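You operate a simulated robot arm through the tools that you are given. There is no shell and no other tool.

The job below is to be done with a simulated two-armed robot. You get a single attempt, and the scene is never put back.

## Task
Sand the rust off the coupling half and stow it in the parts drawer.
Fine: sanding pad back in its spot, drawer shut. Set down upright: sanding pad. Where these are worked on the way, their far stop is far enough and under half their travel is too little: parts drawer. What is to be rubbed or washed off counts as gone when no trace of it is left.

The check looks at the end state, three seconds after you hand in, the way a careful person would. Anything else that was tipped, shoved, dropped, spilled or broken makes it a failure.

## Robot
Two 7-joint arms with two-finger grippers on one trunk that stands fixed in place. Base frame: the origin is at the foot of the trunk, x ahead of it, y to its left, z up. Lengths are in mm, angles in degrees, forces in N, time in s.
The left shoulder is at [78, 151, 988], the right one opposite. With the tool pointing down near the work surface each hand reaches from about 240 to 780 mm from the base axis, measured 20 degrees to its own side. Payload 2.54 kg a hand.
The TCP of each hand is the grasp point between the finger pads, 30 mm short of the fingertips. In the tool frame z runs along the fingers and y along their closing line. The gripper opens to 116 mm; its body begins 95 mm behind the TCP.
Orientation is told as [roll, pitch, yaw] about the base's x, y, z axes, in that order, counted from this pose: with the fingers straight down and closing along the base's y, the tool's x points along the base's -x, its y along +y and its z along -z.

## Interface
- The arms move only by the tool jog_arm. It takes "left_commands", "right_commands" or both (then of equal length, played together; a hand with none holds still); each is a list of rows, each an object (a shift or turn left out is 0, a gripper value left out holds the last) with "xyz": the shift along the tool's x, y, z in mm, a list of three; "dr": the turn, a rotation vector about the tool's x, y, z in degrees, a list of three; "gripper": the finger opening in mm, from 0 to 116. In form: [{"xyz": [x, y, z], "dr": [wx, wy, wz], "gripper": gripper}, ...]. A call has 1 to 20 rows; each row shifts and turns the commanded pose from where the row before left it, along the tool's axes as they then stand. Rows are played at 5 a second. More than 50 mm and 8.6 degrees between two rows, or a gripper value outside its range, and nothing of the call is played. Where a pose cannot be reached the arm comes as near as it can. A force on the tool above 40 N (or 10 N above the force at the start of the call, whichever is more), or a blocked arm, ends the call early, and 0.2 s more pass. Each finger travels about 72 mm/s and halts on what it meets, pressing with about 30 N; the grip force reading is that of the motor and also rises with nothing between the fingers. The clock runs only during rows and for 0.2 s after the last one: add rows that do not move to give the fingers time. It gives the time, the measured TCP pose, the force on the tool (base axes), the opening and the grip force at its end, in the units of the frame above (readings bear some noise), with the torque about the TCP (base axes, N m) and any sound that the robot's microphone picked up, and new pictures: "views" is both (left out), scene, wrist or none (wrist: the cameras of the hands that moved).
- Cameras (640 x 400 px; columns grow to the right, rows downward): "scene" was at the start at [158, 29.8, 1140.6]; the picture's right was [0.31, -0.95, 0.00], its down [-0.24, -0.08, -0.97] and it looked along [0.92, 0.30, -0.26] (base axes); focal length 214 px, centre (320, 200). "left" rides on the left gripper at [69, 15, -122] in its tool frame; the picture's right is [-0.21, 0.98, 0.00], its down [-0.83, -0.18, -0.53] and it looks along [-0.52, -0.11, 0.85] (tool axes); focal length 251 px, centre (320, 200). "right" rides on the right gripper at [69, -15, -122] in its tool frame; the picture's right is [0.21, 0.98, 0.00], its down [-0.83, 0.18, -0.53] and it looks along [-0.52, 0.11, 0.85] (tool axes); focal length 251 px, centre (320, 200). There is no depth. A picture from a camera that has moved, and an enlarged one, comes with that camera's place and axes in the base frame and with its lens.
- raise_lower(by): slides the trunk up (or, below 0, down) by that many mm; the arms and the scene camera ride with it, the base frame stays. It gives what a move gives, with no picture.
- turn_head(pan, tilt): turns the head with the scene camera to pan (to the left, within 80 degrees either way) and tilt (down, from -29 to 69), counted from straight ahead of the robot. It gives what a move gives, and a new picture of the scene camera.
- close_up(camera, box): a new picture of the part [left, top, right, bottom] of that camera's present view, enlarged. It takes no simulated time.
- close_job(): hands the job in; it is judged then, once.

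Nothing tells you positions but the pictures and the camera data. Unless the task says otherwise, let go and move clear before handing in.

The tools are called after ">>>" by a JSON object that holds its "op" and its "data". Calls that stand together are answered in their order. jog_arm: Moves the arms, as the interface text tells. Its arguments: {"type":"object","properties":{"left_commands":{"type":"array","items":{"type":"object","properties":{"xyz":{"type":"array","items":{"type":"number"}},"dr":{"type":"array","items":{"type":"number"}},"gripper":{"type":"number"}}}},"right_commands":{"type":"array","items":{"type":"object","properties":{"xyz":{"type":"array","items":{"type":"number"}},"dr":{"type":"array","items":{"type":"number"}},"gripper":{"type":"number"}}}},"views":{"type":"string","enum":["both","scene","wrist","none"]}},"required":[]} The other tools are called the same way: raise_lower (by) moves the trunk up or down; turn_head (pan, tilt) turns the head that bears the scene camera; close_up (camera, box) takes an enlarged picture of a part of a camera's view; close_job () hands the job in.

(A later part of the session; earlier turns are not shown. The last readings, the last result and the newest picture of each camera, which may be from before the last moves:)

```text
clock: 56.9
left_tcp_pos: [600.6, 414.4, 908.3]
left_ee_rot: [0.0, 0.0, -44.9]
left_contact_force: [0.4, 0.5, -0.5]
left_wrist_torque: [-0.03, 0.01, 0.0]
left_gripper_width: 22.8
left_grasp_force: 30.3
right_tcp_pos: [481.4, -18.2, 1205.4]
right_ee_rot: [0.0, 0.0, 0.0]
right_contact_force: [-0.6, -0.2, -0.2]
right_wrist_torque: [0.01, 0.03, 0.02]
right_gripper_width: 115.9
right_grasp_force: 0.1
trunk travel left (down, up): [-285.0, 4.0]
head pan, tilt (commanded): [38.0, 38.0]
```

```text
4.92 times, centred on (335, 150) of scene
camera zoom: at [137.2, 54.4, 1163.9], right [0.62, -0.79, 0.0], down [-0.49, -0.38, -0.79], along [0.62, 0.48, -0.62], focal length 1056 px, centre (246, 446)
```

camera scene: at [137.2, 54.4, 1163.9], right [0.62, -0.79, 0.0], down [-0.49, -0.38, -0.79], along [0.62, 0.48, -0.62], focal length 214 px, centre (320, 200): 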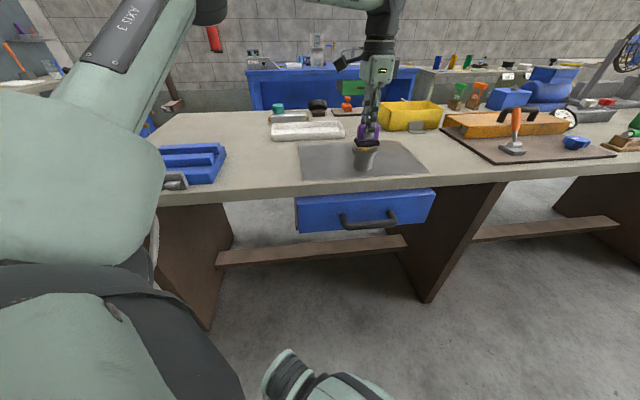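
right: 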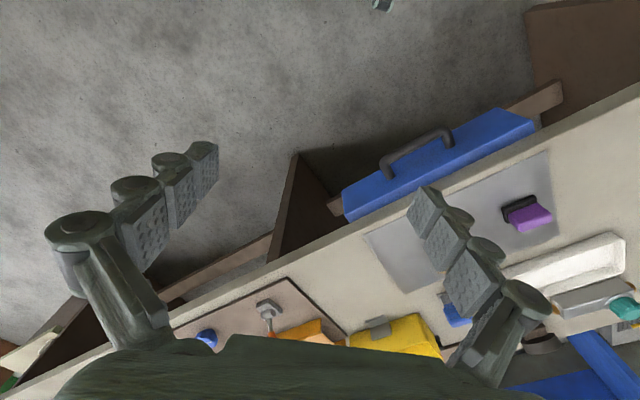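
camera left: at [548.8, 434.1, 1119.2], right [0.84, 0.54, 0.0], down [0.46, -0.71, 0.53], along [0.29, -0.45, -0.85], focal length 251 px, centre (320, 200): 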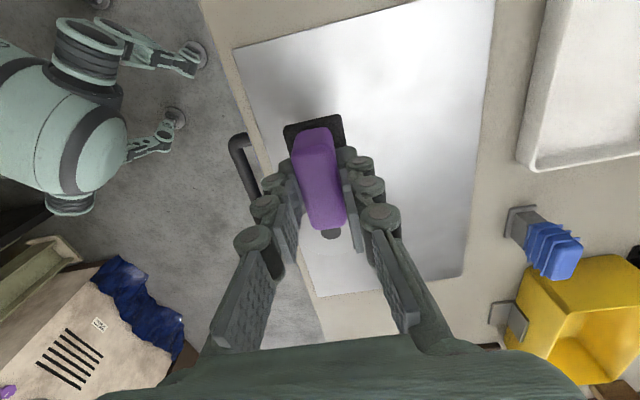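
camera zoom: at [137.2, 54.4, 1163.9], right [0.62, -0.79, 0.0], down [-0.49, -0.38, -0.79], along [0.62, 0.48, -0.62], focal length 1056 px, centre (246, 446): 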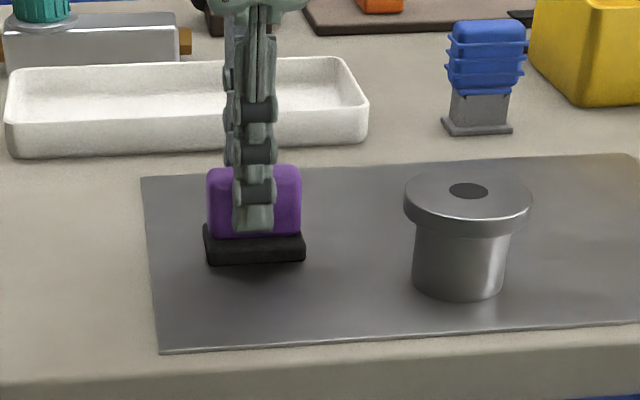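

>>> {"op": "jog_arm", "data": {"left_commands": [{"xyz": [0, 0, 2]}, {"xyz": [0, 0, 0.6]}, {}], "views": "none"}}

>>> {"op": "jog_arm", "data": {"left_commands": [{"xyz": [0, 0, 0.6]}, {}], "views": "none"}}

>>> {"op": "close_up", "data": {"camera": "scene", "box": [270, 110, 400, 190]}}

```text
clock: 57.7
left_tcp_pos: [600.3, 413.2, 905.0]
left_ee_rot: [0.0, 0.0, -45.1]
left_contact_force: [0.5, -0.5, -0.7]
left_wrist_torque: [0.0, -0.05, 0.01]
left_gripper_width: 23.2
left_grasp_force: 29.6
right_tcp_pos: [481.5, -16.5, 1205.3]
right_ee_rot: [-0.1, -0.1, 0.0]
right_contact_force: [0.8, 0.4, 0.6]
right_wrist_torque: [0.02, 0.03, -0.01]
right_gripper_width: 116.3
right_grasp_force: 0.0
trunk travel left (down, up): [-285.0, 4.0]
head pan, tilt (commanded): [38.0, 38.0]
```

```text
clock: 58.3
left_tcp_pos: [599.8, 414.7, 904.5]
left_ee_rot: [-0.1, 0.0, -44.9]
left_contact_force: [-0.5, 0.1, 0.3]
left_wrist_torque: [0.04, 0.01, 0.01]
left_gripper_width: 22.9
left_grasp_force: 30.6
right_tcp_pos: [481.4, -18.7, 1205.5]
right_ee_rot: [-0.1, 0.0, 0.0]
right_contact_force: [-0.3, 0.5, -0.8]
right_wrist_torque: [-0.02, -0.02, 0.02]
right_gripper_width: 115.9
right_grasp_force: 0.0
trunk travel left (down, up): [-285.0, 4.0]
head pan, tilt (commanded): [38.0, 38.0]
```

```text
4.92 times, centred on (335, 150) of scene
camera zoom: at [137.2, 54.4, 1163.9], right [0.62, -0.79, 0.0], down [-0.49, -0.38, -0.79], along [0.62, 0.48, -0.62], focal length 1056 px, centre (246, 446)
```

zoom: 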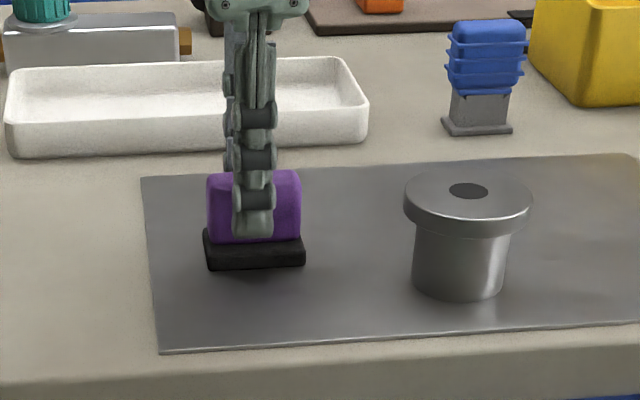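

The pad is level with its first resting place in the picture. I let go and rise.

>>> {"op": "jog_arm", "data": {"left_commands": [{"xyz": [0, 0, 0.4]}, {}, {"gripper": 35}, {"gripper": 80}, {}, {}, {"xyz": [0, 0, -20]}, {"xyz": [0, 0, -30]}, {"xyz": [0, 0, -30]}, {"xyz": [0, 0, -30]}, {}], "views": "both"}}

>>> {"op": "close_up", "data": {"camera": "scene", "box": [270, 110, 400, 190]}}

>>> {"op": "close_up", "data": {"camera": "left", "box": [250, 170, 370, 290]}}

```text
clock: 60.7
left_tcp_pos: [600.4, 413.3, 1015.9]
left_ee_rot: [0.0, 0.0, -45.0]
left_contact_force: [-0.6, -0.1, -0.2]
left_wrist_torque: [0.01, -0.01, -0.02]
left_gripper_width: 80.1
left_grasp_force: 0.1
right_tcp_pos: [479.7, -17.4, 1206.1]
right_ee_rot: [0.0, 0.0, 0.0]
right_contact_force: [-0.6, -0.2, -0.3]
right_wrist_torque: [-0.02, 0.01, 0.03]
right_gripper_width: 116.0
right_grasp_force: 0.1
trunk travel left (down, up): [-285.0, 4.0]
head pan, tilt (commanded): [38.0, 38.0]
camera scene: at [137.3, 54.5, 1163.8], right [0.62, -0.79, 0.0], down [-0.49, -0.38, -0.79], along [0.62, 0.48, -0.62], focal length 214 px, centre (320, 200)
camera left: at [561.8, 472.4, 1138.2], right [0.84, 0.54, 0.0], down [0.46, -0.71, 0.53], along [0.29, -0.45, -0.85], focal length 251 px, centre (320, 200)
```

scene: 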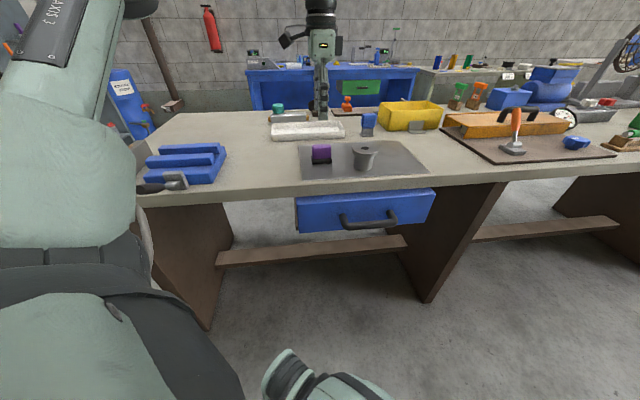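
left: 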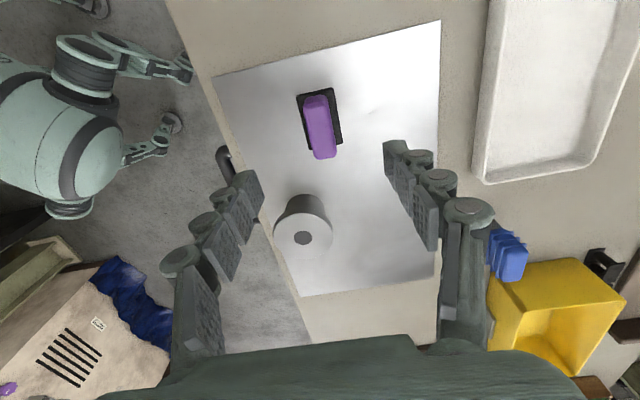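

```text
4.92 times, centred on (335, 150) of scene
camera zoom: at [137.3, 54.5, 1163.8], right [0.62, -0.79, 0.0], down [-0.49, -0.38, -0.79], along [0.62, 0.48, -0.62], focal length 1056 px, centre (246, 446)
```

zoom: 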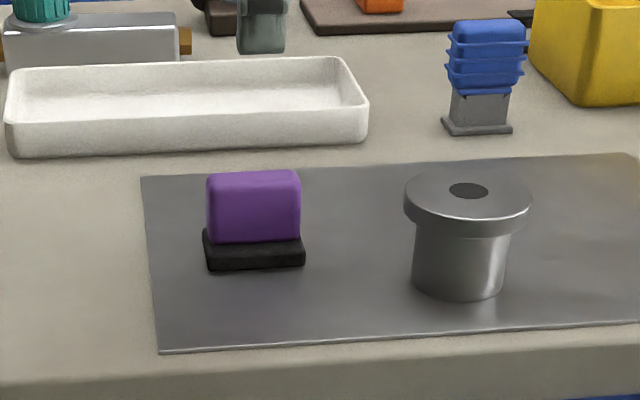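

```text
3.33 times, centred on (310, 230) of left
camera zoom: at [561.8, 472.4, 1138.2], right [0.84, 0.54, 0.0], down [0.46, -0.71, 0.53], along [0.29, -0.45, -0.85], focal length 838 px, centre (353, 100)
```

zoom: 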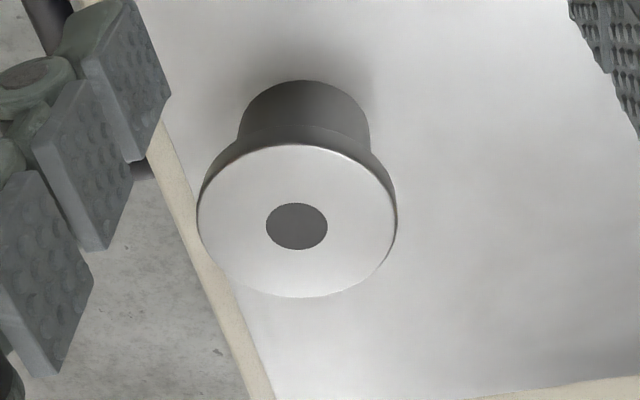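

The flange is clean all over and the pad is back where it was. Next comes the drawer: I turn the right hand so its fingers point at the bench (45° to the left, about 26° below level), with the closing line upright for the handle bar.

>>> {"op": "jog_arm", "data": {"right_commands": [{"dr": [0, 0, 7.5]}, {"dr": [0, 0, 7.5]}, {"dr": [0, 0, 7.5]}, {"dr": [0, 0, 7.5]}, {"dr": [0, 0, 7.5]}, {"dr": [0, 0, 7.5]}, {"dr": [-8, 0, 0]}, {"dr": [-8, 0, 0]}, {"dr": [-8, 0, 0]}, {"dr": [-8, 0, 0]}, {"dr": [-8, 0, 0]}, {"dr": [-8, 0, 0]}, {"dr": [-8, 0, 0]}, {"dr": [-8, 0, 0]}, {}], "views": "both"}}

```text
clock: 63.9
left_tcp_pos: [599.7, 413.2, 1014.7]
left_ee_rot: [0.0, -0.1, -45.0]
left_contact_force: [0.3, -0.1, -0.2]
left_wrist_torque: [0.01, 0.02, -0.01]
left_gripper_width: 79.9
left_grasp_force: 0.0
right_tcp_pos: [481.0, -17.3, 1206.7]
right_ee_rot: [64.2, 0.0, -45.1]
right_contact_force: [-0.5, 0.7, 0.0]
right_wrist_torque: [0.0, -0.02, 0.01]
right_gripper_width: 115.9
right_grasp_force: 0.0
trunk travel left (down, up): [-285.0, 4.0]
head pan, tilt (commanded): [38.0, 38.0]
camera scene: at [137.1, 54.5, 1163.9], right [0.62, -0.79, 0.0], down [-0.49, -0.38, -0.79], along [0.62, 0.48, -0.62], focal length 214 px, centre (320, 200)
camera right: at [351.1, -51.3, 1245.2], right [0.15, 0.45, 0.88], down [0.3, -0.87, 0.4], along [0.94, 0.2, -0.27], focal length 251 px, centre (320, 200)
```

scene: 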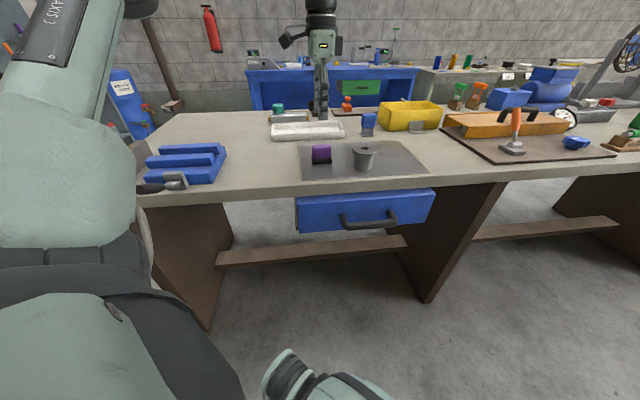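
right: 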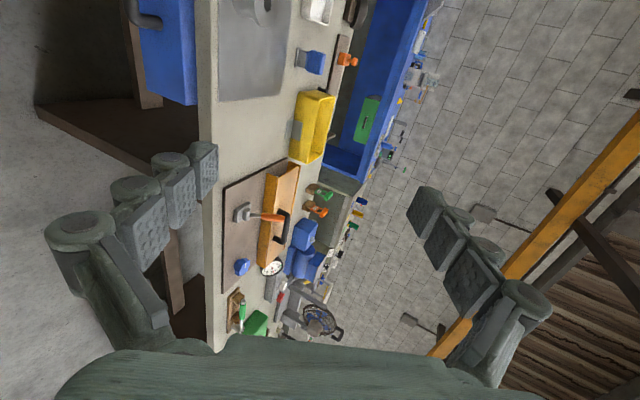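

The wrist turns fine. I bring it down in front of the handle to about (484,133,799), 120 mm short of the bar.

>>> {"op": "jog_arm", "data": {"right_commands": [{"xyz": [10.4, -31.9, 27.5], "gripper": 70}, {"xyz": [10.4, -31.9, 27.5]}, {"xyz": [10.4, -31.9, 27.5]}, {"xyz": [10.4, -31.9, 27.5]}, {"xyz": [10.4, -31.9, 27.5]}, {"xyz": [10.4, -31.9, 27.5]}, {"xyz": [10.4, -31.9, 27.5]}, {"xyz": [10.4, -31.9, 27.5]}, {"xyz": [10.4, -31.9, 27.5]}, {"xyz": [10.4, -31.9, 27.5]}, {}], "views": "both"}}

>>> {"op": "close_up", "data": {"camera": "scene", "box": [240, 130, 480, 280]}}

```text
clock: 66.3
left_tcp_pos: [598.9, 412.8, 1015.4]
left_ee_rot: [0.0, 0.0, -44.9]
left_contact_force: [0.0, 0.7, -1.1]
left_wrist_torque: [0.02, -0.01, -0.03]
left_gripper_width: 79.5
left_grasp_force: 0.1
right_tcp_pos: [484.5, 132.9, 797.7]
right_ee_rot: [64.0, 0.0, -45.1]
right_contact_force: [0.5, -0.1, -0.1]
right_wrist_torque: [0.0, -0.01, 0.01]
right_gripper_width: 70.3
right_grasp_force: 0.0
trunk travel left (down, up): [-285.0, 4.0]
head pan, tilt (commanded): [38.0, 38.0]
camera scene: at [137.0, 54.5, 1163.9], right [0.62, -0.79, 0.0], down [-0.49, -0.38, -0.79], along [0.62, 0.48, -0.62], focal length 214 px, centre (320, 200)
camera right: at [354.5, 99.1, 837.3], right [0.15, 0.45, 0.88], down [0.3, -0.87, 0.4], along [0.94, 0.2, -0.27], focal length 251 px, centre (320, 200)
```

scene: 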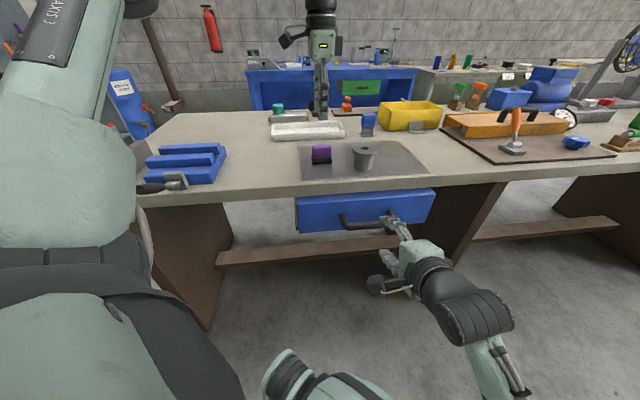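
right: 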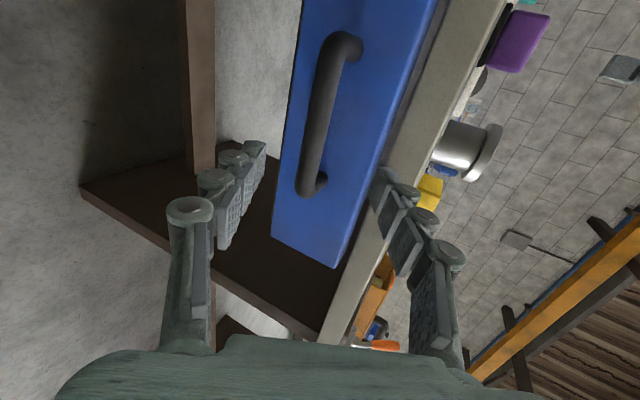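

```text
2.67 times, centred on (360, 205) of scene
camera zoom: at [137.0, 54.5, 1163.9], right [0.62, -0.79, 0.0], down [-0.49, -0.38, -0.79], along [0.62, 0.48, -0.62], focal length 572 px, centre (213, 187)
```

zoom: 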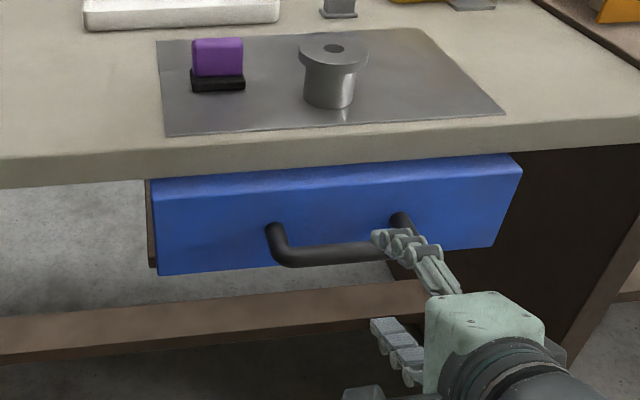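

The handle bar lies right on the tool's axis. I advance 75 mm with a small sideways shift and check again.

>>> {"op": "jog_arm", "data": {"right_commands": [{"xyz": [5, 0, 25]}, {"xyz": [5, 0, 25]}, {"xyz": [0, 0, 25]}, {}], "views": "both"}}

>>> {"op": "close_up", "data": {"camera": "scene", "box": [300, 170, 440, 270]}}

```text
clock: 67.3
left_tcp_pos: [601.4, 413.7, 1015.6]
left_ee_rot: [0.0, 0.0, -45.0]
left_contact_force: [0.3, -0.3, -0.1]
left_wrist_torque: [-0.01, 0.0, -0.02]
left_gripper_width: 80.0
left_grasp_force: 0.0
right_tcp_pos: [530.3, 169.1, 767.7]
right_ee_rot: [64.3, -2.3, -45.6]
right_contact_force: [-0.5, -0.4, -0.1]
right_wrist_torque: [0.04, 0.0, 0.0]
right_gripper_width: 69.6
right_grasp_force: 0.0
trunk travel left (down, up): [-285.0, 4.0]
head pan, tilt (commanded): [38.0, 38.0]
camera scene: at [137.2, 54.3, 1163.9], right [0.62, -0.79, 0.0], down [-0.49, -0.38, -0.79], along [0.62, 0.49, -0.62], focal length 214 px, centre (320, 200)
camera right: at [399.1, 137.9, 803.7], right [0.13, 0.47, 0.87], down [0.28, -0.86, 0.43], along [0.95, 0.19, -0.24], focal length 251 px, centre (320, 200)
```

scene: 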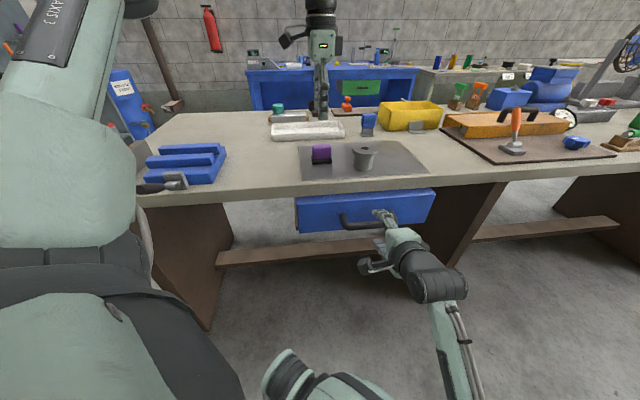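
right: 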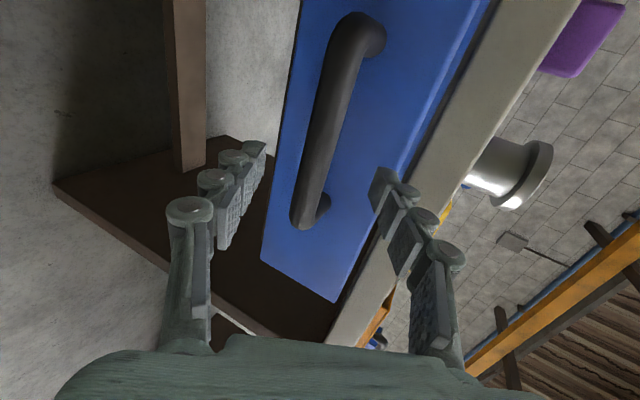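

```text
4.00 times, centred on (370, 220) of scene
camera zoom: at [137.2, 54.3, 1163.9], right [0.62, -0.79, 0.0], down [-0.49, -0.38, -0.79], along [0.62, 0.49, -0.62], focal length 858 px, centre (120, 120)
```

zoom: 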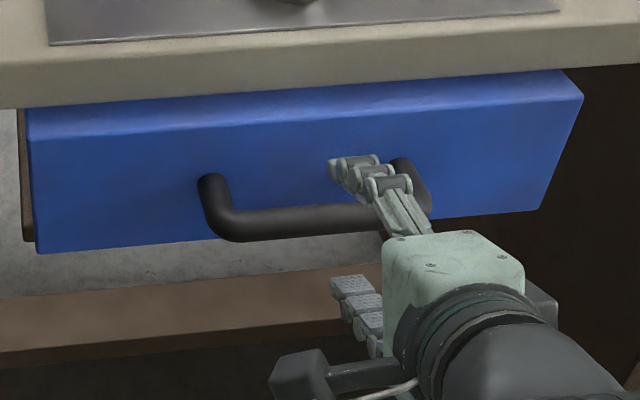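

>>> {"op": "jog_arm", "data": {"right_commands": [{}, {}], "views": "wrist"}}

```text
clock: 67.9
left_tcp_pos: [600.1, 412.1, 1014.7]
left_ee_rot: [0.0, 0.0, -45.0]
left_contact_force: [0.5, 0.2, -0.6]
left_wrist_torque: [0.02, -0.01, -0.02]
left_gripper_width: 80.0
left_grasp_force: 0.0
right_tcp_pos: [530.7, 169.0, 770.0]
right_ee_rot: [64.6, -2.2, -45.5]
right_contact_force: [-0.2, -0.1, -1.5]
right_wrist_torque: [0.07, -0.03, -0.01]
right_gripper_width: 69.8
right_grasp_force: 0.1
trunk travel left (down, up): [-285.0, 4.0]
head pan, tilt (commanded): [38.0, 38.0]
camera right: at [398.8, 138.9, 805.7], right [0.13, 0.47, 0.87], down [0.28, -0.86, 0.42], along [0.95, 0.19, -0.24], focal length 251 px, centre (320, 200)
```

right: 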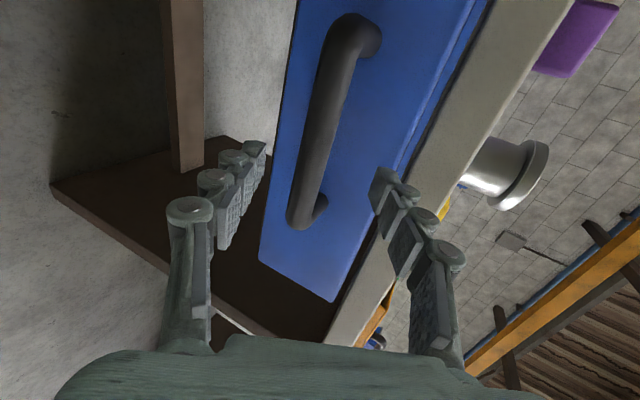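

>>> {"op": "jog_arm", "data": {"right_commands": [{"xyz": [5, 0, 0]}, {"xyz": [5, 0, 0]}, {}, {}], "views": "wrist"}}

```text
clock: 69.1
left_tcp_pos: [600.8, 413.2, 1016.0]
left_ee_rot: [0.1, -0.1, -45.0]
left_contact_force: [-0.8, -0.3, -0.6]
left_wrist_torque: [0.04, -0.04, 0.02]
left_gripper_width: 79.9
left_grasp_force: 0.1
right_tcp_pos: [535.7, 158.4, 799.7]
right_ee_rot: [67.6, -5.5, -46.5]
right_contact_force: [-0.2, -0.3, 1.2]
right_wrist_torque: [-0.02, 0.02, 0.02]
right_gripper_width: 70.0
right_grasp_force: 0.0
trunk travel left (down, up): [-285.0, 4.0]
head pan, tilt (commanded): [38.0, 38.0]
stopped in row 4 (right hand): the arm was blocked; the commanded pose is now the measured one
camera right: at [400.8, 128.8, 824.6], right [0.06, 0.47, 0.88], down [0.23, -0.86, 0.45], along [0.97, 0.18, -0.17], focal length 251 px, centre (320, 200)
```

right: 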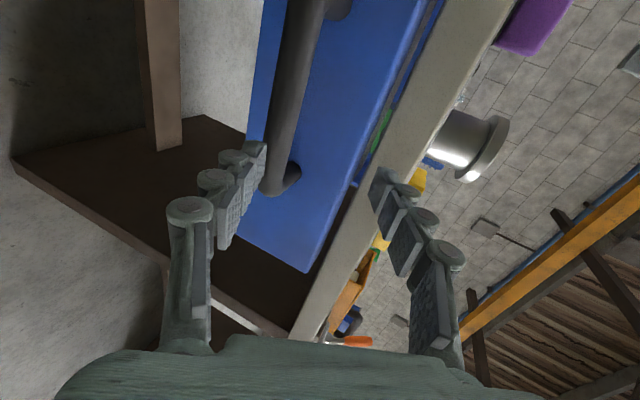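

The right arm is blocked by something, not by the hand itself. I look down at the arm before moving it again.

>>> {"op": "turn_head", "data": {"pan": 5, "tilt": 62}}

```text
clock: 70.0
left_tcp_pos: [600.4, 412.9, 1015.5]
left_ee_rot: [0.0, 0.0, -45.0]
left_contact_force: [0.6, -0.1, -0.3]
left_wrist_torque: [0.01, 0.04, 0.02]
left_gripper_width: 80.0
left_grasp_force: 0.0
right_tcp_pos: [538.0, 159.1, 799.7]
right_ee_rot: [67.7, -5.4, -46.6]
right_contact_force: [-0.4, -0.2, 1.1]
right_wrist_torque: [-0.06, 0.04, 0.01]
right_gripper_width: 69.7
right_grasp_force: 0.0
trunk travel left (down, up): [-285.0, 4.0]
head pan, tilt (commanded): [5.0, 62.0]
camera scene: at [133.2, 6.9, 1131.9], right [0.09, -1.0, 0.0], down [-0.88, -0.08, -0.47], along [0.47, 0.04, -0.88], focal length 214 px, centre (320, 200)
```

scene: 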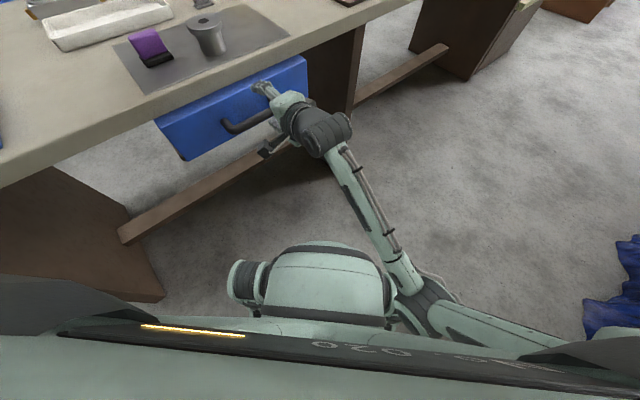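

The right elbow hangs low and is caught against the robot's own lower body. I back the hand out the way it came, and will lower the trunk so the arm can work with its elbow raised.

>>> {"op": "jog_arm", "data": {"right_commands": [{"xyz": [0, 0, -20]}, {"xyz": [0, 0, -25]}, {"xyz": [0, 0, -25]}, {}], "views": "both"}}

```text
clock: 71.0
left_tcp_pos: [599.0, 412.7, 1015.2]
left_ee_rot: [0.1, 0.0, -45.0]
left_contact_force: [-0.6, 0.0, 0.0]
left_wrist_torque: [-0.01, -0.01, 0.0]
left_gripper_width: 79.8
left_grasp_force: 0.1
right_tcp_pos: [512.4, 105.5, 892.9]
right_ee_rot: [74.5, -11.7, -48.4]
right_contact_force: [-0.1, -0.2, 1.4]
right_wrist_torque: [0.01, -0.02, -0.02]
right_gripper_width: 69.7
right_grasp_force: 0.1
trunk travel left (down, up): [-285.0, 4.0]
head pan, tilt (commanded): [5.0, 62.0]
stopped in row 4 (right hand): the arm was blocked; the commanded pose is now the measured one
camera scene: at [132.8, 6.7, 1132.0], right [0.09, -1.0, 0.0], down [-0.88, -0.08, -0.47], along [0.47, 0.04, -0.88], focal length 214 px, centre (320, 200)
camera right: at [376.4, 78.8, 897.5], right [-0.07, 0.47, 0.88], down [0.15, -0.87, 0.48], along [0.99, 0.16, -0.01], focal length 251 px, centre (320, 200)
```

scene: 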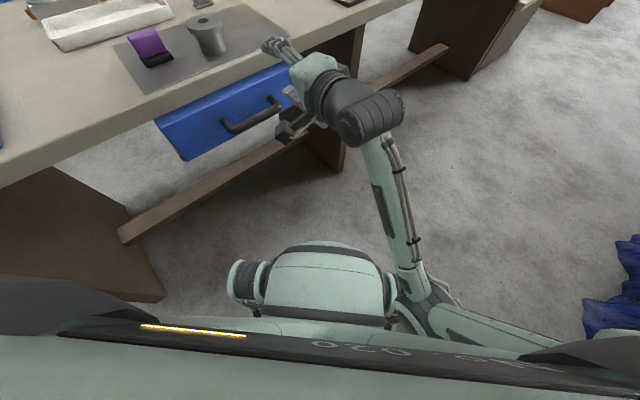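
right: 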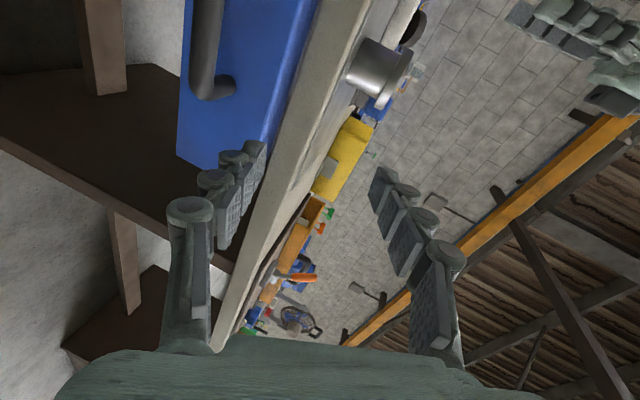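

>>> {"op": "jog_arm", "data": {"right_commands": [{"xyz": [-18.6, 30.5, -18.8]}, {"xyz": [-18.6, 30.5, -18.8]}, {"xyz": [-18.6, 30.5, -18.8]}, {"xyz": [-18.6, 30.5, -18.8]}, {}], "views": "scene"}}

```text
clock: 71.8
left_tcp_pos: [600.1, 413.6, 1015.3]
left_ee_rot: [0.0, 0.1, -45.1]
left_contact_force: [-0.1, 0.4, 0.2]
left_wrist_torque: [0.01, -0.01, -0.01]
left_gripper_width: 79.9
left_grasp_force: 0.0
right_tcp_pos: [487.5, 23.7, 900.6]
right_ee_rot: [64.6, -12.2, -49.1]
right_contact_force: [-0.6, 0.5, 0.4]
right_wrist_torque: [0.02, 0.02, 0.03]
right_gripper_width: 70.0
right_grasp_force: 0.0
trunk travel left (down, up): [-285.0, 4.0]
head pan, tilt (commanded): [5.0, 62.0]
stopped in row 3 (right hand): the arm was blocked; the commanded pose is now the measured one
camera scene: at [132.8, 6.9, 1131.9], right [0.09, -1.0, 0.0], down [-0.88, -0.08, -0.47], along [0.47, 0.04, -0.88], focal length 214 px, centre (320, 200)
```

scene: 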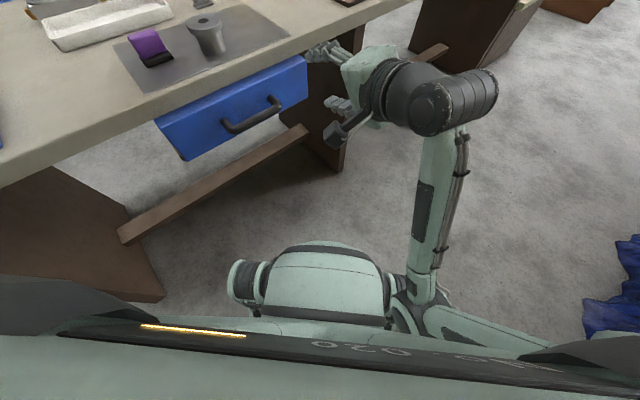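

>>> {"op": "jog_arm", "data": {"right_commands": [{"xyz": [-10, 12.1, -5.2]}, {"xyz": [-10, 12.1, -5.2]}, {"xyz": [-10, 12.1, -5.2]}, {"xyz": [-10, 12.1, -5.2]}, {"xyz": [-10, 12.1, -5.2]}, {"xyz": [-10, 12.1, -5.2]}, {"xyz": [-10, 12.1, -5.2]}, {"xyz": [-10, 12.1, -5.2]}, {}], "views": "scene"}}

```text
clock: 72.7
left_tcp_pos: [599.9, 414.1, 1015.3]
left_ee_rot: [0.1, 0.0, -45.0]
left_contact_force: [-0.7, 0.1, 0.8]
left_wrist_torque: [-0.01, -0.04, 0.0]
left_gripper_width: 80.1
left_grasp_force: 0.1
right_tcp_pos: [482.0, -9.4, 869.0]
right_ee_rot: [56.0, -9.8, -48.7]
right_contact_force: [-1.0, -0.3, 0.1]
right_wrist_torque: [0.02, -0.02, -0.02]
right_gripper_width: 70.1
right_grasp_force: 0.1
trunk travel left (down, up): [-285.0, 4.0]
head pan, tilt (commanded): [5.0, 62.0]
stopped in row 4 (right hand): the arm was blocked; the commanded pose is now the measured one
camera scene: at [132.7, 6.8, 1132.0], right [0.09, -1.0, 0.0], down [-0.88, -0.08, -0.47], along [0.47, 0.04, -0.88], focal length 214 px, centre (320, 200)
```

scene: 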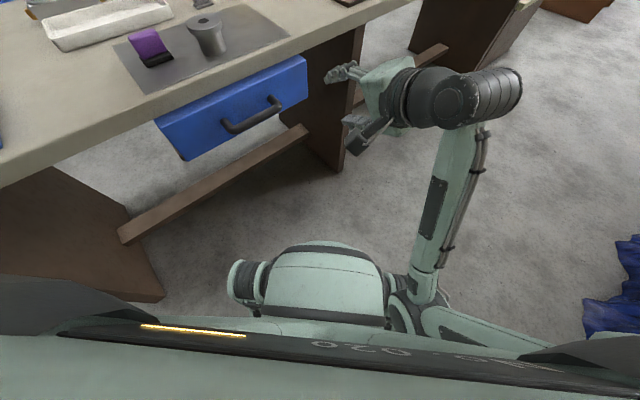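

>>> {"op": "jog_arm", "data": {"right_commands": [{"xyz": [-14.8, -9.5, -9.5]}, {"xyz": [-14.8, -9.5, -9.5]}, {"xyz": [-14.8, -9.5, -9.5]}, {"xyz": [-14.8, -9.5, -9.5]}, {"xyz": [-14.8, -9.5, -9.5]}, {"xyz": [-14.8, -9.5, -9.5]}, {}], "views": "scene"}}

```text
clock: 74.3
left_tcp_pos: [600.4, 413.1, 1014.6]
left_ee_rot: [0.1, 0.0, -45.0]
left_contact_force: [-0.2, -0.2, -0.1]
left_wrist_torque: [0.01, 0.05, 0.01]
left_gripper_width: 80.3
left_grasp_force: 0.1
right_tcp_pos: [487.5, -127.1, 857.6]
right_ee_rot: [54.1, -9.0, -48.3]
right_contact_force: [-0.3, 0.1, -0.1]
right_wrist_torque: [0.05, 0.03, 0.01]
right_gripper_width: 69.9
right_grasp_force: 0.0
trunk travel left (down, up): [-285.0, 4.0]
head pan, tilt (commanded): [5.0, 62.0]
camera scene: at [133.2, 6.8, 1131.9], right [0.09, -1.0, 0.0], down [-0.88, -0.08, -0.47], along [0.47, 0.04, -0.88], focal length 214 px, centre (320, 200)
```

scene: 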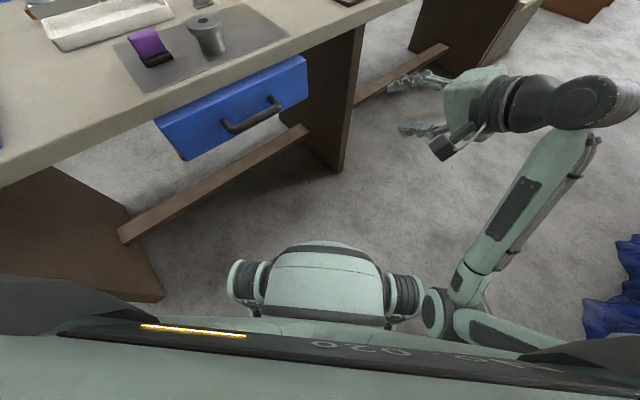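

The elbow is free now. I raise the right hand about 300 mm, away from everything.

>>> {"op": "jog_arm", "data": {"right_commands": [{"xyz": [-5.85, 30, -21.7]}, {"xyz": [-5.85, 30, -21.7]}, {"xyz": [-5.85, 30, -21.7]}, {"xyz": [-5.85, 30, -21.7]}, {"xyz": [-5.85, 30, -21.7]}, {"xyz": [-5.85, 30, -21.7]}, {"xyz": [-5.85, 30, -21.7]}, {"xyz": [-5.85, 30, -21.7]}, {}], "views": "both"}}

```text
clock: 76.3
left_tcp_pos: [600.2, 412.6, 1015.4]
left_ee_rot: [-0.1, 0.1, -44.9]
left_contact_force: [0.1, -0.4, 0.0]
left_wrist_torque: [0.01, 0.03, -0.01]
left_gripper_width: 80.0
left_grasp_force: 0.0
right_tcp_pos: [486.4, -127.6, 1156.3]
right_ee_rot: [54.0, -9.0, -48.3]
right_contact_force: [0.0, 0.0, -0.4]
right_wrist_torque: [0.0, -0.04, -0.01]
right_gripper_width: 69.8
right_grasp_force: 0.0
trunk travel left (down, up): [-285.0, 4.0]
head pan, tilt (commanded): [5.0, 62.0]
camera scene: at [133.3, 6.8, 1131.8], right [0.09, -1.0, 0.0], down [-0.88, -0.08, -0.47], along [0.47, 0.04, -0.88], focal length 214 px, centre (320, 200)
camera right: at [355.5, -141.3, 1204.4], right [0.2, 0.63, 0.75], down [0.25, -0.77, 0.58], along [0.95, 0.07, -0.32], focal length 251 px, centre (320, 200)
```

scene: 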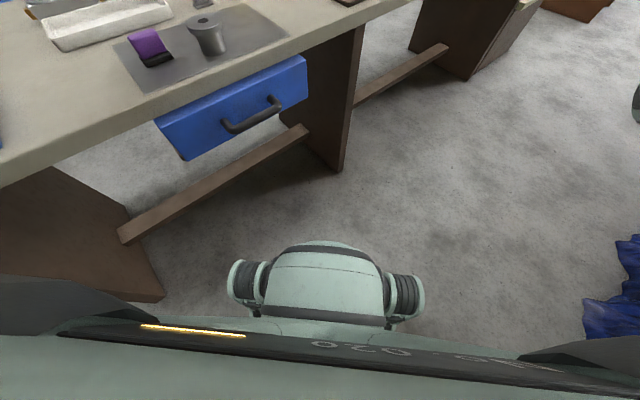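
right: 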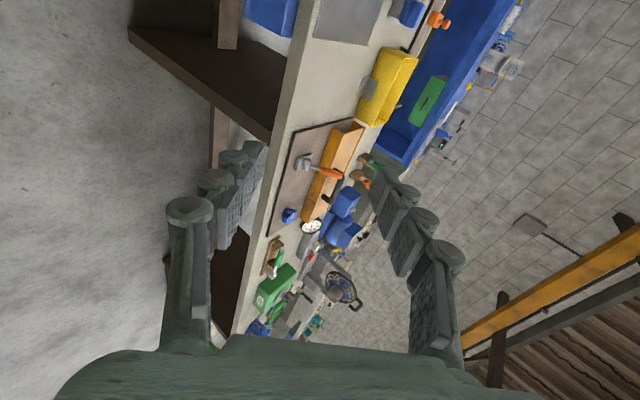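

>>> {"op": "turn_head", "data": {"pan": -60, "tilt": 35}}

```text
clock: 77.6
left_tcp_pos: [600.0, 413.7, 1015.3]
left_ee_rot: [0.0, 0.0, -45.1]
left_contact_force: [0.0, -0.8, 0.5]
left_wrist_torque: [-0.01, 0.0, 0.0]
left_gripper_width: 80.0
left_grasp_force: 0.0
right_tcp_pos: [486.7, -127.8, 1156.5]
right_ee_rot: [54.0, -8.9, -48.4]
right_contact_force: [-0.8, 0.3, 0.9]
right_wrist_torque: [-0.01, 0.0, -0.01]
right_gripper_width: 69.8
right_grasp_force: 0.0
trunk travel left (down, up): [-285.0, 4.0]
head pan, tilt (commanded): [-60.0, 35.0]
camera scene: at [113.2, -75.0, 1168.4], right [-0.87, -0.5, 0.0], down [-0.29, 0.5, -0.82], along [0.41, -0.71, -0.57], focal length 214 px, centre (320, 200)
```

scene: 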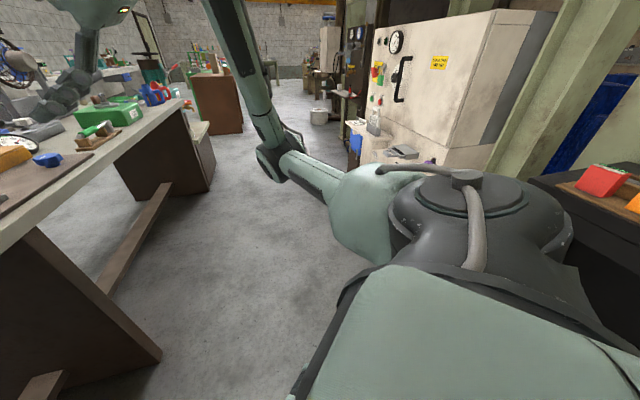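

The right elbow stays out to the side when the hand is at shoulder height. So I move the left hand up and back to safety, then lower the trunk by 225 mm.

>>> {"op": "jog_arm", "data": {"left_commands": [{"xyz": [20.9, -15.9, -31.4]}, {"xyz": [20.9, -15.9, -31.4]}, {"xyz": [20.9, -15.9, -31.4]}, {"xyz": [20.9, -15.9, -31.4]}, {"xyz": [20.9, -15.9, -31.4]}, {"xyz": [20.9, -15.9, -31.4]}, {"xyz": [20.9, -15.9, -31.4]}, {}], "views": "wrist"}}

>>> {"op": "turn_head", "data": {"pan": 20, "tilt": 45}}

```text
clock: 79.4
left_tcp_pos: [417.6, 439.2, 1235.2]
left_ee_rot: [0.0, -0.1, -45.0]
left_contact_force: [0.1, 1.1, -0.4]
left_wrist_torque: [0.01, 0.01, -0.03]
left_gripper_width: 80.1
left_grasp_force: 0.0
right_tcp_pos: [486.9, -127.5, 1157.3]
right_ee_rot: [54.1, -9.1, -48.3]
right_contact_force: [-0.4, -0.2, -0.7]
right_wrist_torque: [0.0, -0.01, 0.0]
right_gripper_width: 70.1
right_grasp_force: 0.1
trunk travel left (down, up): [-285.0, 4.0]
head pan, tilt (commanded): [-60.0, 35.0]
camera left: at [379.8, 497.9, 1357.4], right [0.84, 0.54, 0.0], down [0.46, -0.71, 0.53], along [0.29, -0.45, -0.85], focal length 251 px, centre (320, 200)
```

left: 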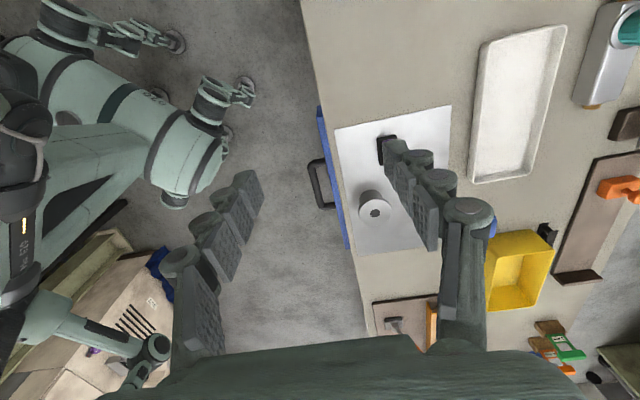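

```text
clock: 81.0
left_tcp_pos: [418.1, 438.7, 1235.0]
left_ee_rot: [-0.1, 0.0, -45.1]
left_contact_force: [-0.6, 0.3, -0.3]
left_wrist_torque: [0.02, -0.03, 0.0]
left_gripper_width: 80.2
left_grasp_force: 0.1
right_tcp_pos: [486.6, -127.5, 1157.5]
right_ee_rot: [54.2, -9.0, -48.3]
right_contact_force: [0.4, 0.6, -0.7]
right_wrist_torque: [-0.01, 0.01, -0.01]
right_gripper_width: 70.0
right_grasp_force: 0.1
trunk travel left (down, up): [-285.0, 4.0]
head pan, tilt (commanded): [20.0, 45.0]
camera scene: at [145.5, 29.0, 1153.6], right [0.34, -0.94, 0.0], down [-0.66, -0.24, -0.71], along [0.66, 0.24, -0.71], focal length 214 px, centre (320, 200)
```

scene: 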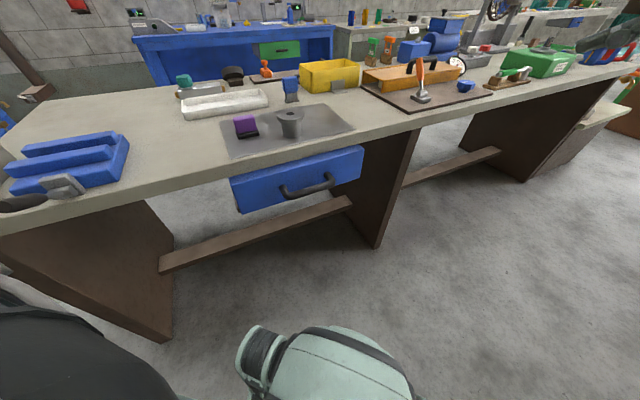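

The robot stands on a four-legged body that juts out in front; that is what caught the elbow. I lower the trunk now, with both hands clear.

>>> {"op": "raise_lower", "data": {"by": -225}}

>>> {"op": "turn_head", "data": {"pan": -20, "tilt": 40}}

```text
clock: 83.3
left_tcp_pos: [418.5, 438.2, 1009.5]
left_ee_rot: [0.0, 0.0, -45.0]
left_contact_force: [-0.7, 0.7, 0.3]
left_wrist_torque: [0.03, -0.01, -0.01]
left_gripper_width: 79.7
left_grasp_force: 0.1
right_tcp_pos: [486.3, -126.4, 931.9]
right_ee_rot: [54.0, -8.9, -48.3]
right_contact_force: [0.5, 0.2, 0.2]
right_wrist_torque: [0.01, 0.0, 0.02]
right_gripper_width: 70.1
right_grasp_force: 0.0
trunk travel left (down, up): [-60.0, 229.0]
head pan, tilt (commanded): [20.0, 45.0]
```

```text
clock: 84.4
left_tcp_pos: [418.5, 439.1, 1009.3]
left_ee_rot: [-0.1, 0.0, -45.0]
left_contact_force: [0.8, -0.9, 0.0]
left_wrist_torque: [0.01, 0.01, -0.02]
left_gripper_width: 79.8
left_grasp_force: 0.1
right_tcp_pos: [486.3, -126.2, 932.1]
right_ee_rot: [54.1, -9.2, -48.3]
right_contact_force: [0.2, 0.3, 0.3]
right_wrist_torque: [-0.01, -0.01, -0.04]
right_gripper_width: 69.9
right_grasp_force: 0.0
trunk travel left (down, up): [-60.0, 229.0]
head pan, tilt (commanded): [-20.0, 40.0]
camera scene: at [149.0, -27.7, 935.9], right [-0.34, -0.94, 0.0], down [-0.6, 0.22, -0.77], along [0.72, -0.26, -0.64], focal length 214 px, centre (320, 200)
```

scene: 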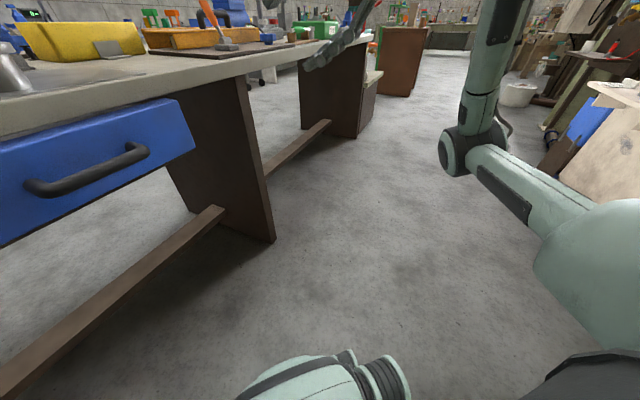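

The elbow is clear and the handle is in direct view. I square the right hand to the handle (35° below level) and start towards it.

>>> {"op": "jog_arm", "data": {"right_commands": [{"dr": [-0.57, 3.95, 2.7]}, {"dr": [-0.57, 3.95, 2.7]}, {"xyz": [23.5, 2, 29.2]}, {"xyz": [23.5, 2, 29.2]}, {"xyz": [23.5, 2, 29.2]}, {"xyz": [23.5, 2, 29.2]}, {}], "views": "both"}}

```text
clock: 86.0
left_tcp_pos: [418.1, 438.4, 1009.0]
left_ee_rot: [0.0, 0.0, -45.0]
left_contact_force: [-0.2, 0.0, -0.3]
left_wrist_torque: [-0.04, -0.01, -0.03]
left_gripper_width: 80.1
left_grasp_force: 0.1
right_tcp_pos: [490.8, 11.4, 871.3]
right_ee_rot: [55.0, 0.0, -45.0]
right_contact_force: [-0.7, 0.2, -0.9]
right_wrist_torque: [0.03, 0.0, 0.02]
right_gripper_width: 70.0
right_grasp_force: 0.1
trunk travel left (down, up): [-60.0, 229.0]
head pan, tilt (commanded): [-20.0, 40.0]
camera scene: at [149.0, -27.7, 935.9], right [-0.34, -0.94, 0.0], down [-0.6, 0.22, -0.77], along [0.72, -0.26, -0.64], focal length 214 px, centre (320, 200)
camera right: at [365.8, -17.6, 928.8], right [0.24, 0.55, 0.8], down [0.35, -0.82, 0.46], along [0.91, 0.17, -0.39], focal length 251 px, centre (320, 200)
```

scene: 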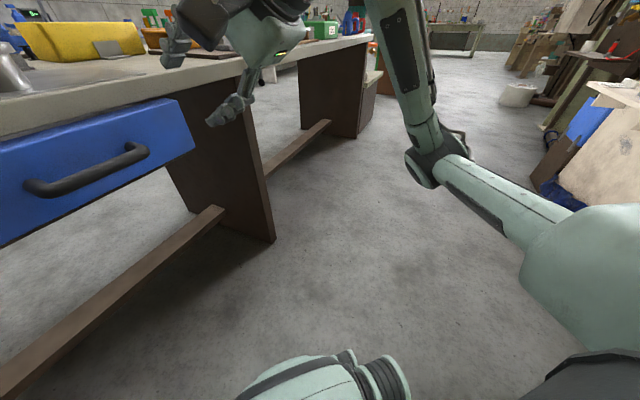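
right: 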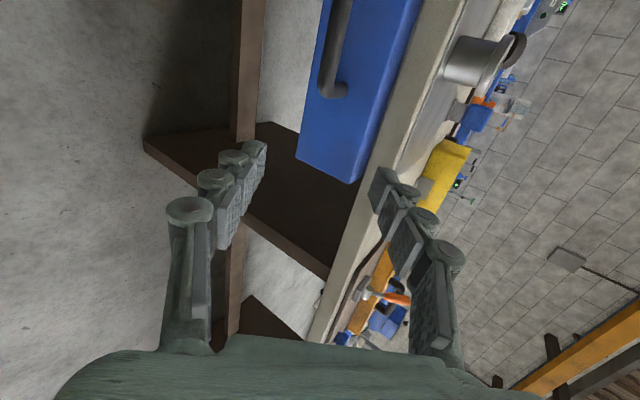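

>>> {"op": "jog_arm", "data": {"right_commands": [{"xyz": [23.5, 2, 29.2]}, {"xyz": [23.5, 2, 29.2]}, {"xyz": [23.5, 2, 29.2]}, {"xyz": [23.5, 2, 29.2]}, {}], "views": "wrist"}}

>>> {"op": "turn_head", "data": {"pan": 10, "tilt": 40}}

```text
clock: 87.2
left_tcp_pos: [419.1, 438.0, 1010.0]
left_ee_rot: [-0.1, 0.0, -45.1]
left_contact_force: [-0.1, -0.3, -0.2]
left_wrist_torque: [0.0, 0.01, 0.02]
left_gripper_width: 79.9
left_grasp_force: 0.0
right_tcp_pos: [496.0, 148.5, 811.6]
right_ee_rot: [54.9, 0.0, -45.0]
right_contact_force: [0.6, 0.4, -0.1]
right_wrist_torque: [-0.01, -0.01, 0.0]
right_gripper_width: 69.9
right_grasp_force: 0.0
trunk travel left (down, up): [-60.0, 229.0]
head pan, tilt (commanded): [-20.0, 40.0]
camera right: at [371.3, 120.3, 868.4], right [0.24, 0.55, 0.8], down [0.35, -0.82, 0.46], along [0.91, 0.17, -0.39], focal length 251 px, centre (320, 200)
```

right: 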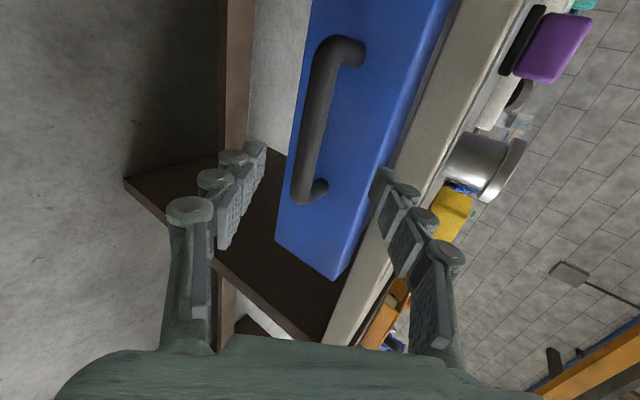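

```text
clock: 88.2
left_tcp_pos: [418.1, 438.2, 1009.6]
left_ee_rot: [0.0, 0.1, -45.0]
left_contact_force: [0.3, 0.6, -0.4]
left_wrist_torque: [0.01, 0.02, -0.02]
left_gripper_width: 79.9
left_grasp_force: 0.0
right_tcp_pos: [495.9, 148.2, 811.2]
right_ee_rot: [55.0, 0.0, -45.0]
right_contact_force: [0.7, 0.1, -0.2]
right_wrist_torque: [-0.02, 0.04, 0.0]
right_gripper_width: 70.0
right_grasp_force: 0.1
trunk travel left (down, up): [-60.0, 229.0]
head pan, tilt (commanded): [10.0, 40.0]
camera scene: at [152.8, 16.0, 935.9], right [0.17, -0.98, 0.0], down [-0.63, -0.11, -0.77], along [0.75, 0.13, -0.64], focal length 214 px, centre (320, 200)
```

scene: 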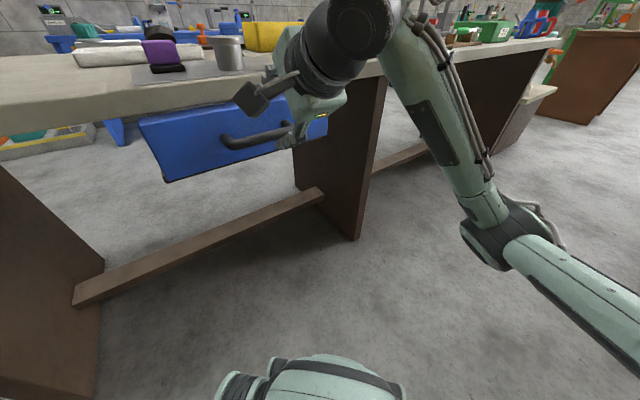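

Now the arm holds the wanted pose with the elbow well out. I advance 60 mm towards the bar.

>>> {"op": "jog_arm", "data": {"right_commands": [{"xyz": [4, 0, 20]}, {"xyz": [4, 0, 20]}, {"xyz": [0, 0, 20]}, {}], "views": "both"}}

>>> {"op": "close_up", "data": {"camera": "scene", "box": [130, 60, 370, 210]}}

```text
clock: 89.2
left_tcp_pos: [419.1, 439.2, 1009.6]
left_ee_rot: [0.0, -0.1, -45.0]
left_contact_force: [-0.3, -0.4, -0.6]
left_wrist_torque: [0.0, -0.01, 0.02]
left_gripper_width: 79.9
left_grasp_force: 0.0
right_tcp_pos: [525.0, 187.9, 777.3]
right_ee_rot: [55.0, 0.0, -45.1]
right_contact_force: [0.5, -0.2, -0.8]
right_wrist_torque: [-0.02, 0.02, 0.01]
right_gripper_width: 69.6
right_grasp_force: 0.1
trunk travel left (down, up): [-60.0, 229.0]
head pan, tilt (commanded): [10.0, 40.0]
camera scene: at [152.9, 16.1, 935.9], right [0.17, -0.98, 0.0], down [-0.63, -0.11, -0.77], along [0.75, 0.13, -0.64], focal length 214 px, centre (320, 200)
camera right: at [400.0, 159.6, 833.6], right [0.24, 0.55, 0.8], down [0.35, -0.82, 0.46], along [0.9, 0.17, -0.39], focal length 251 px, centre (320, 200)
```

scene: 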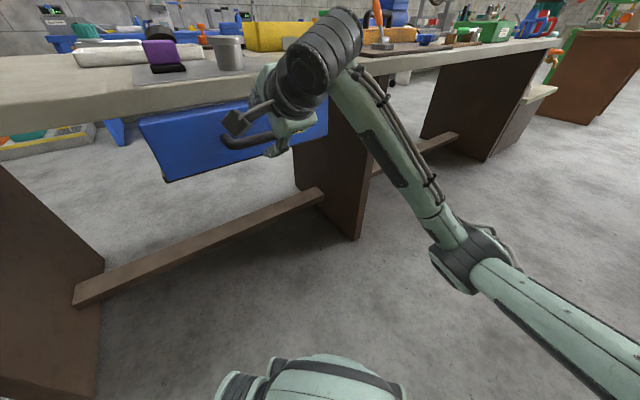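
right: 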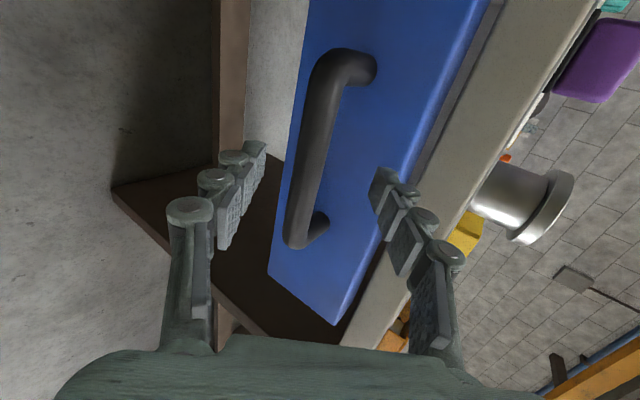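

```text
2.67 times, centred on (250, 135) of scene
camera zoom: at [152.9, 16.1, 935.9], right [0.17, -0.98, 0.0], down [-0.63, -0.11, -0.77], along [0.75, 0.13, -0.64], focal length 572 px, centre (507, 373)
```

zoom: 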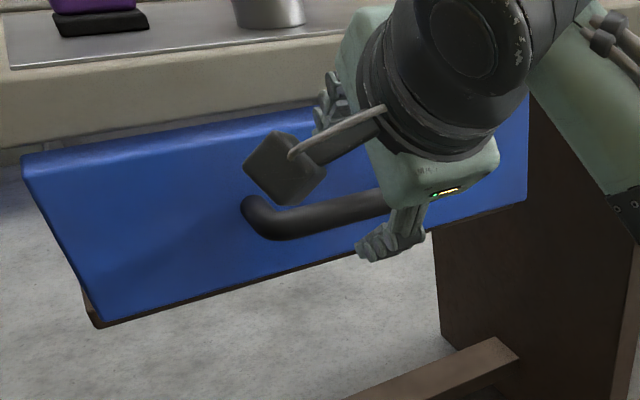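

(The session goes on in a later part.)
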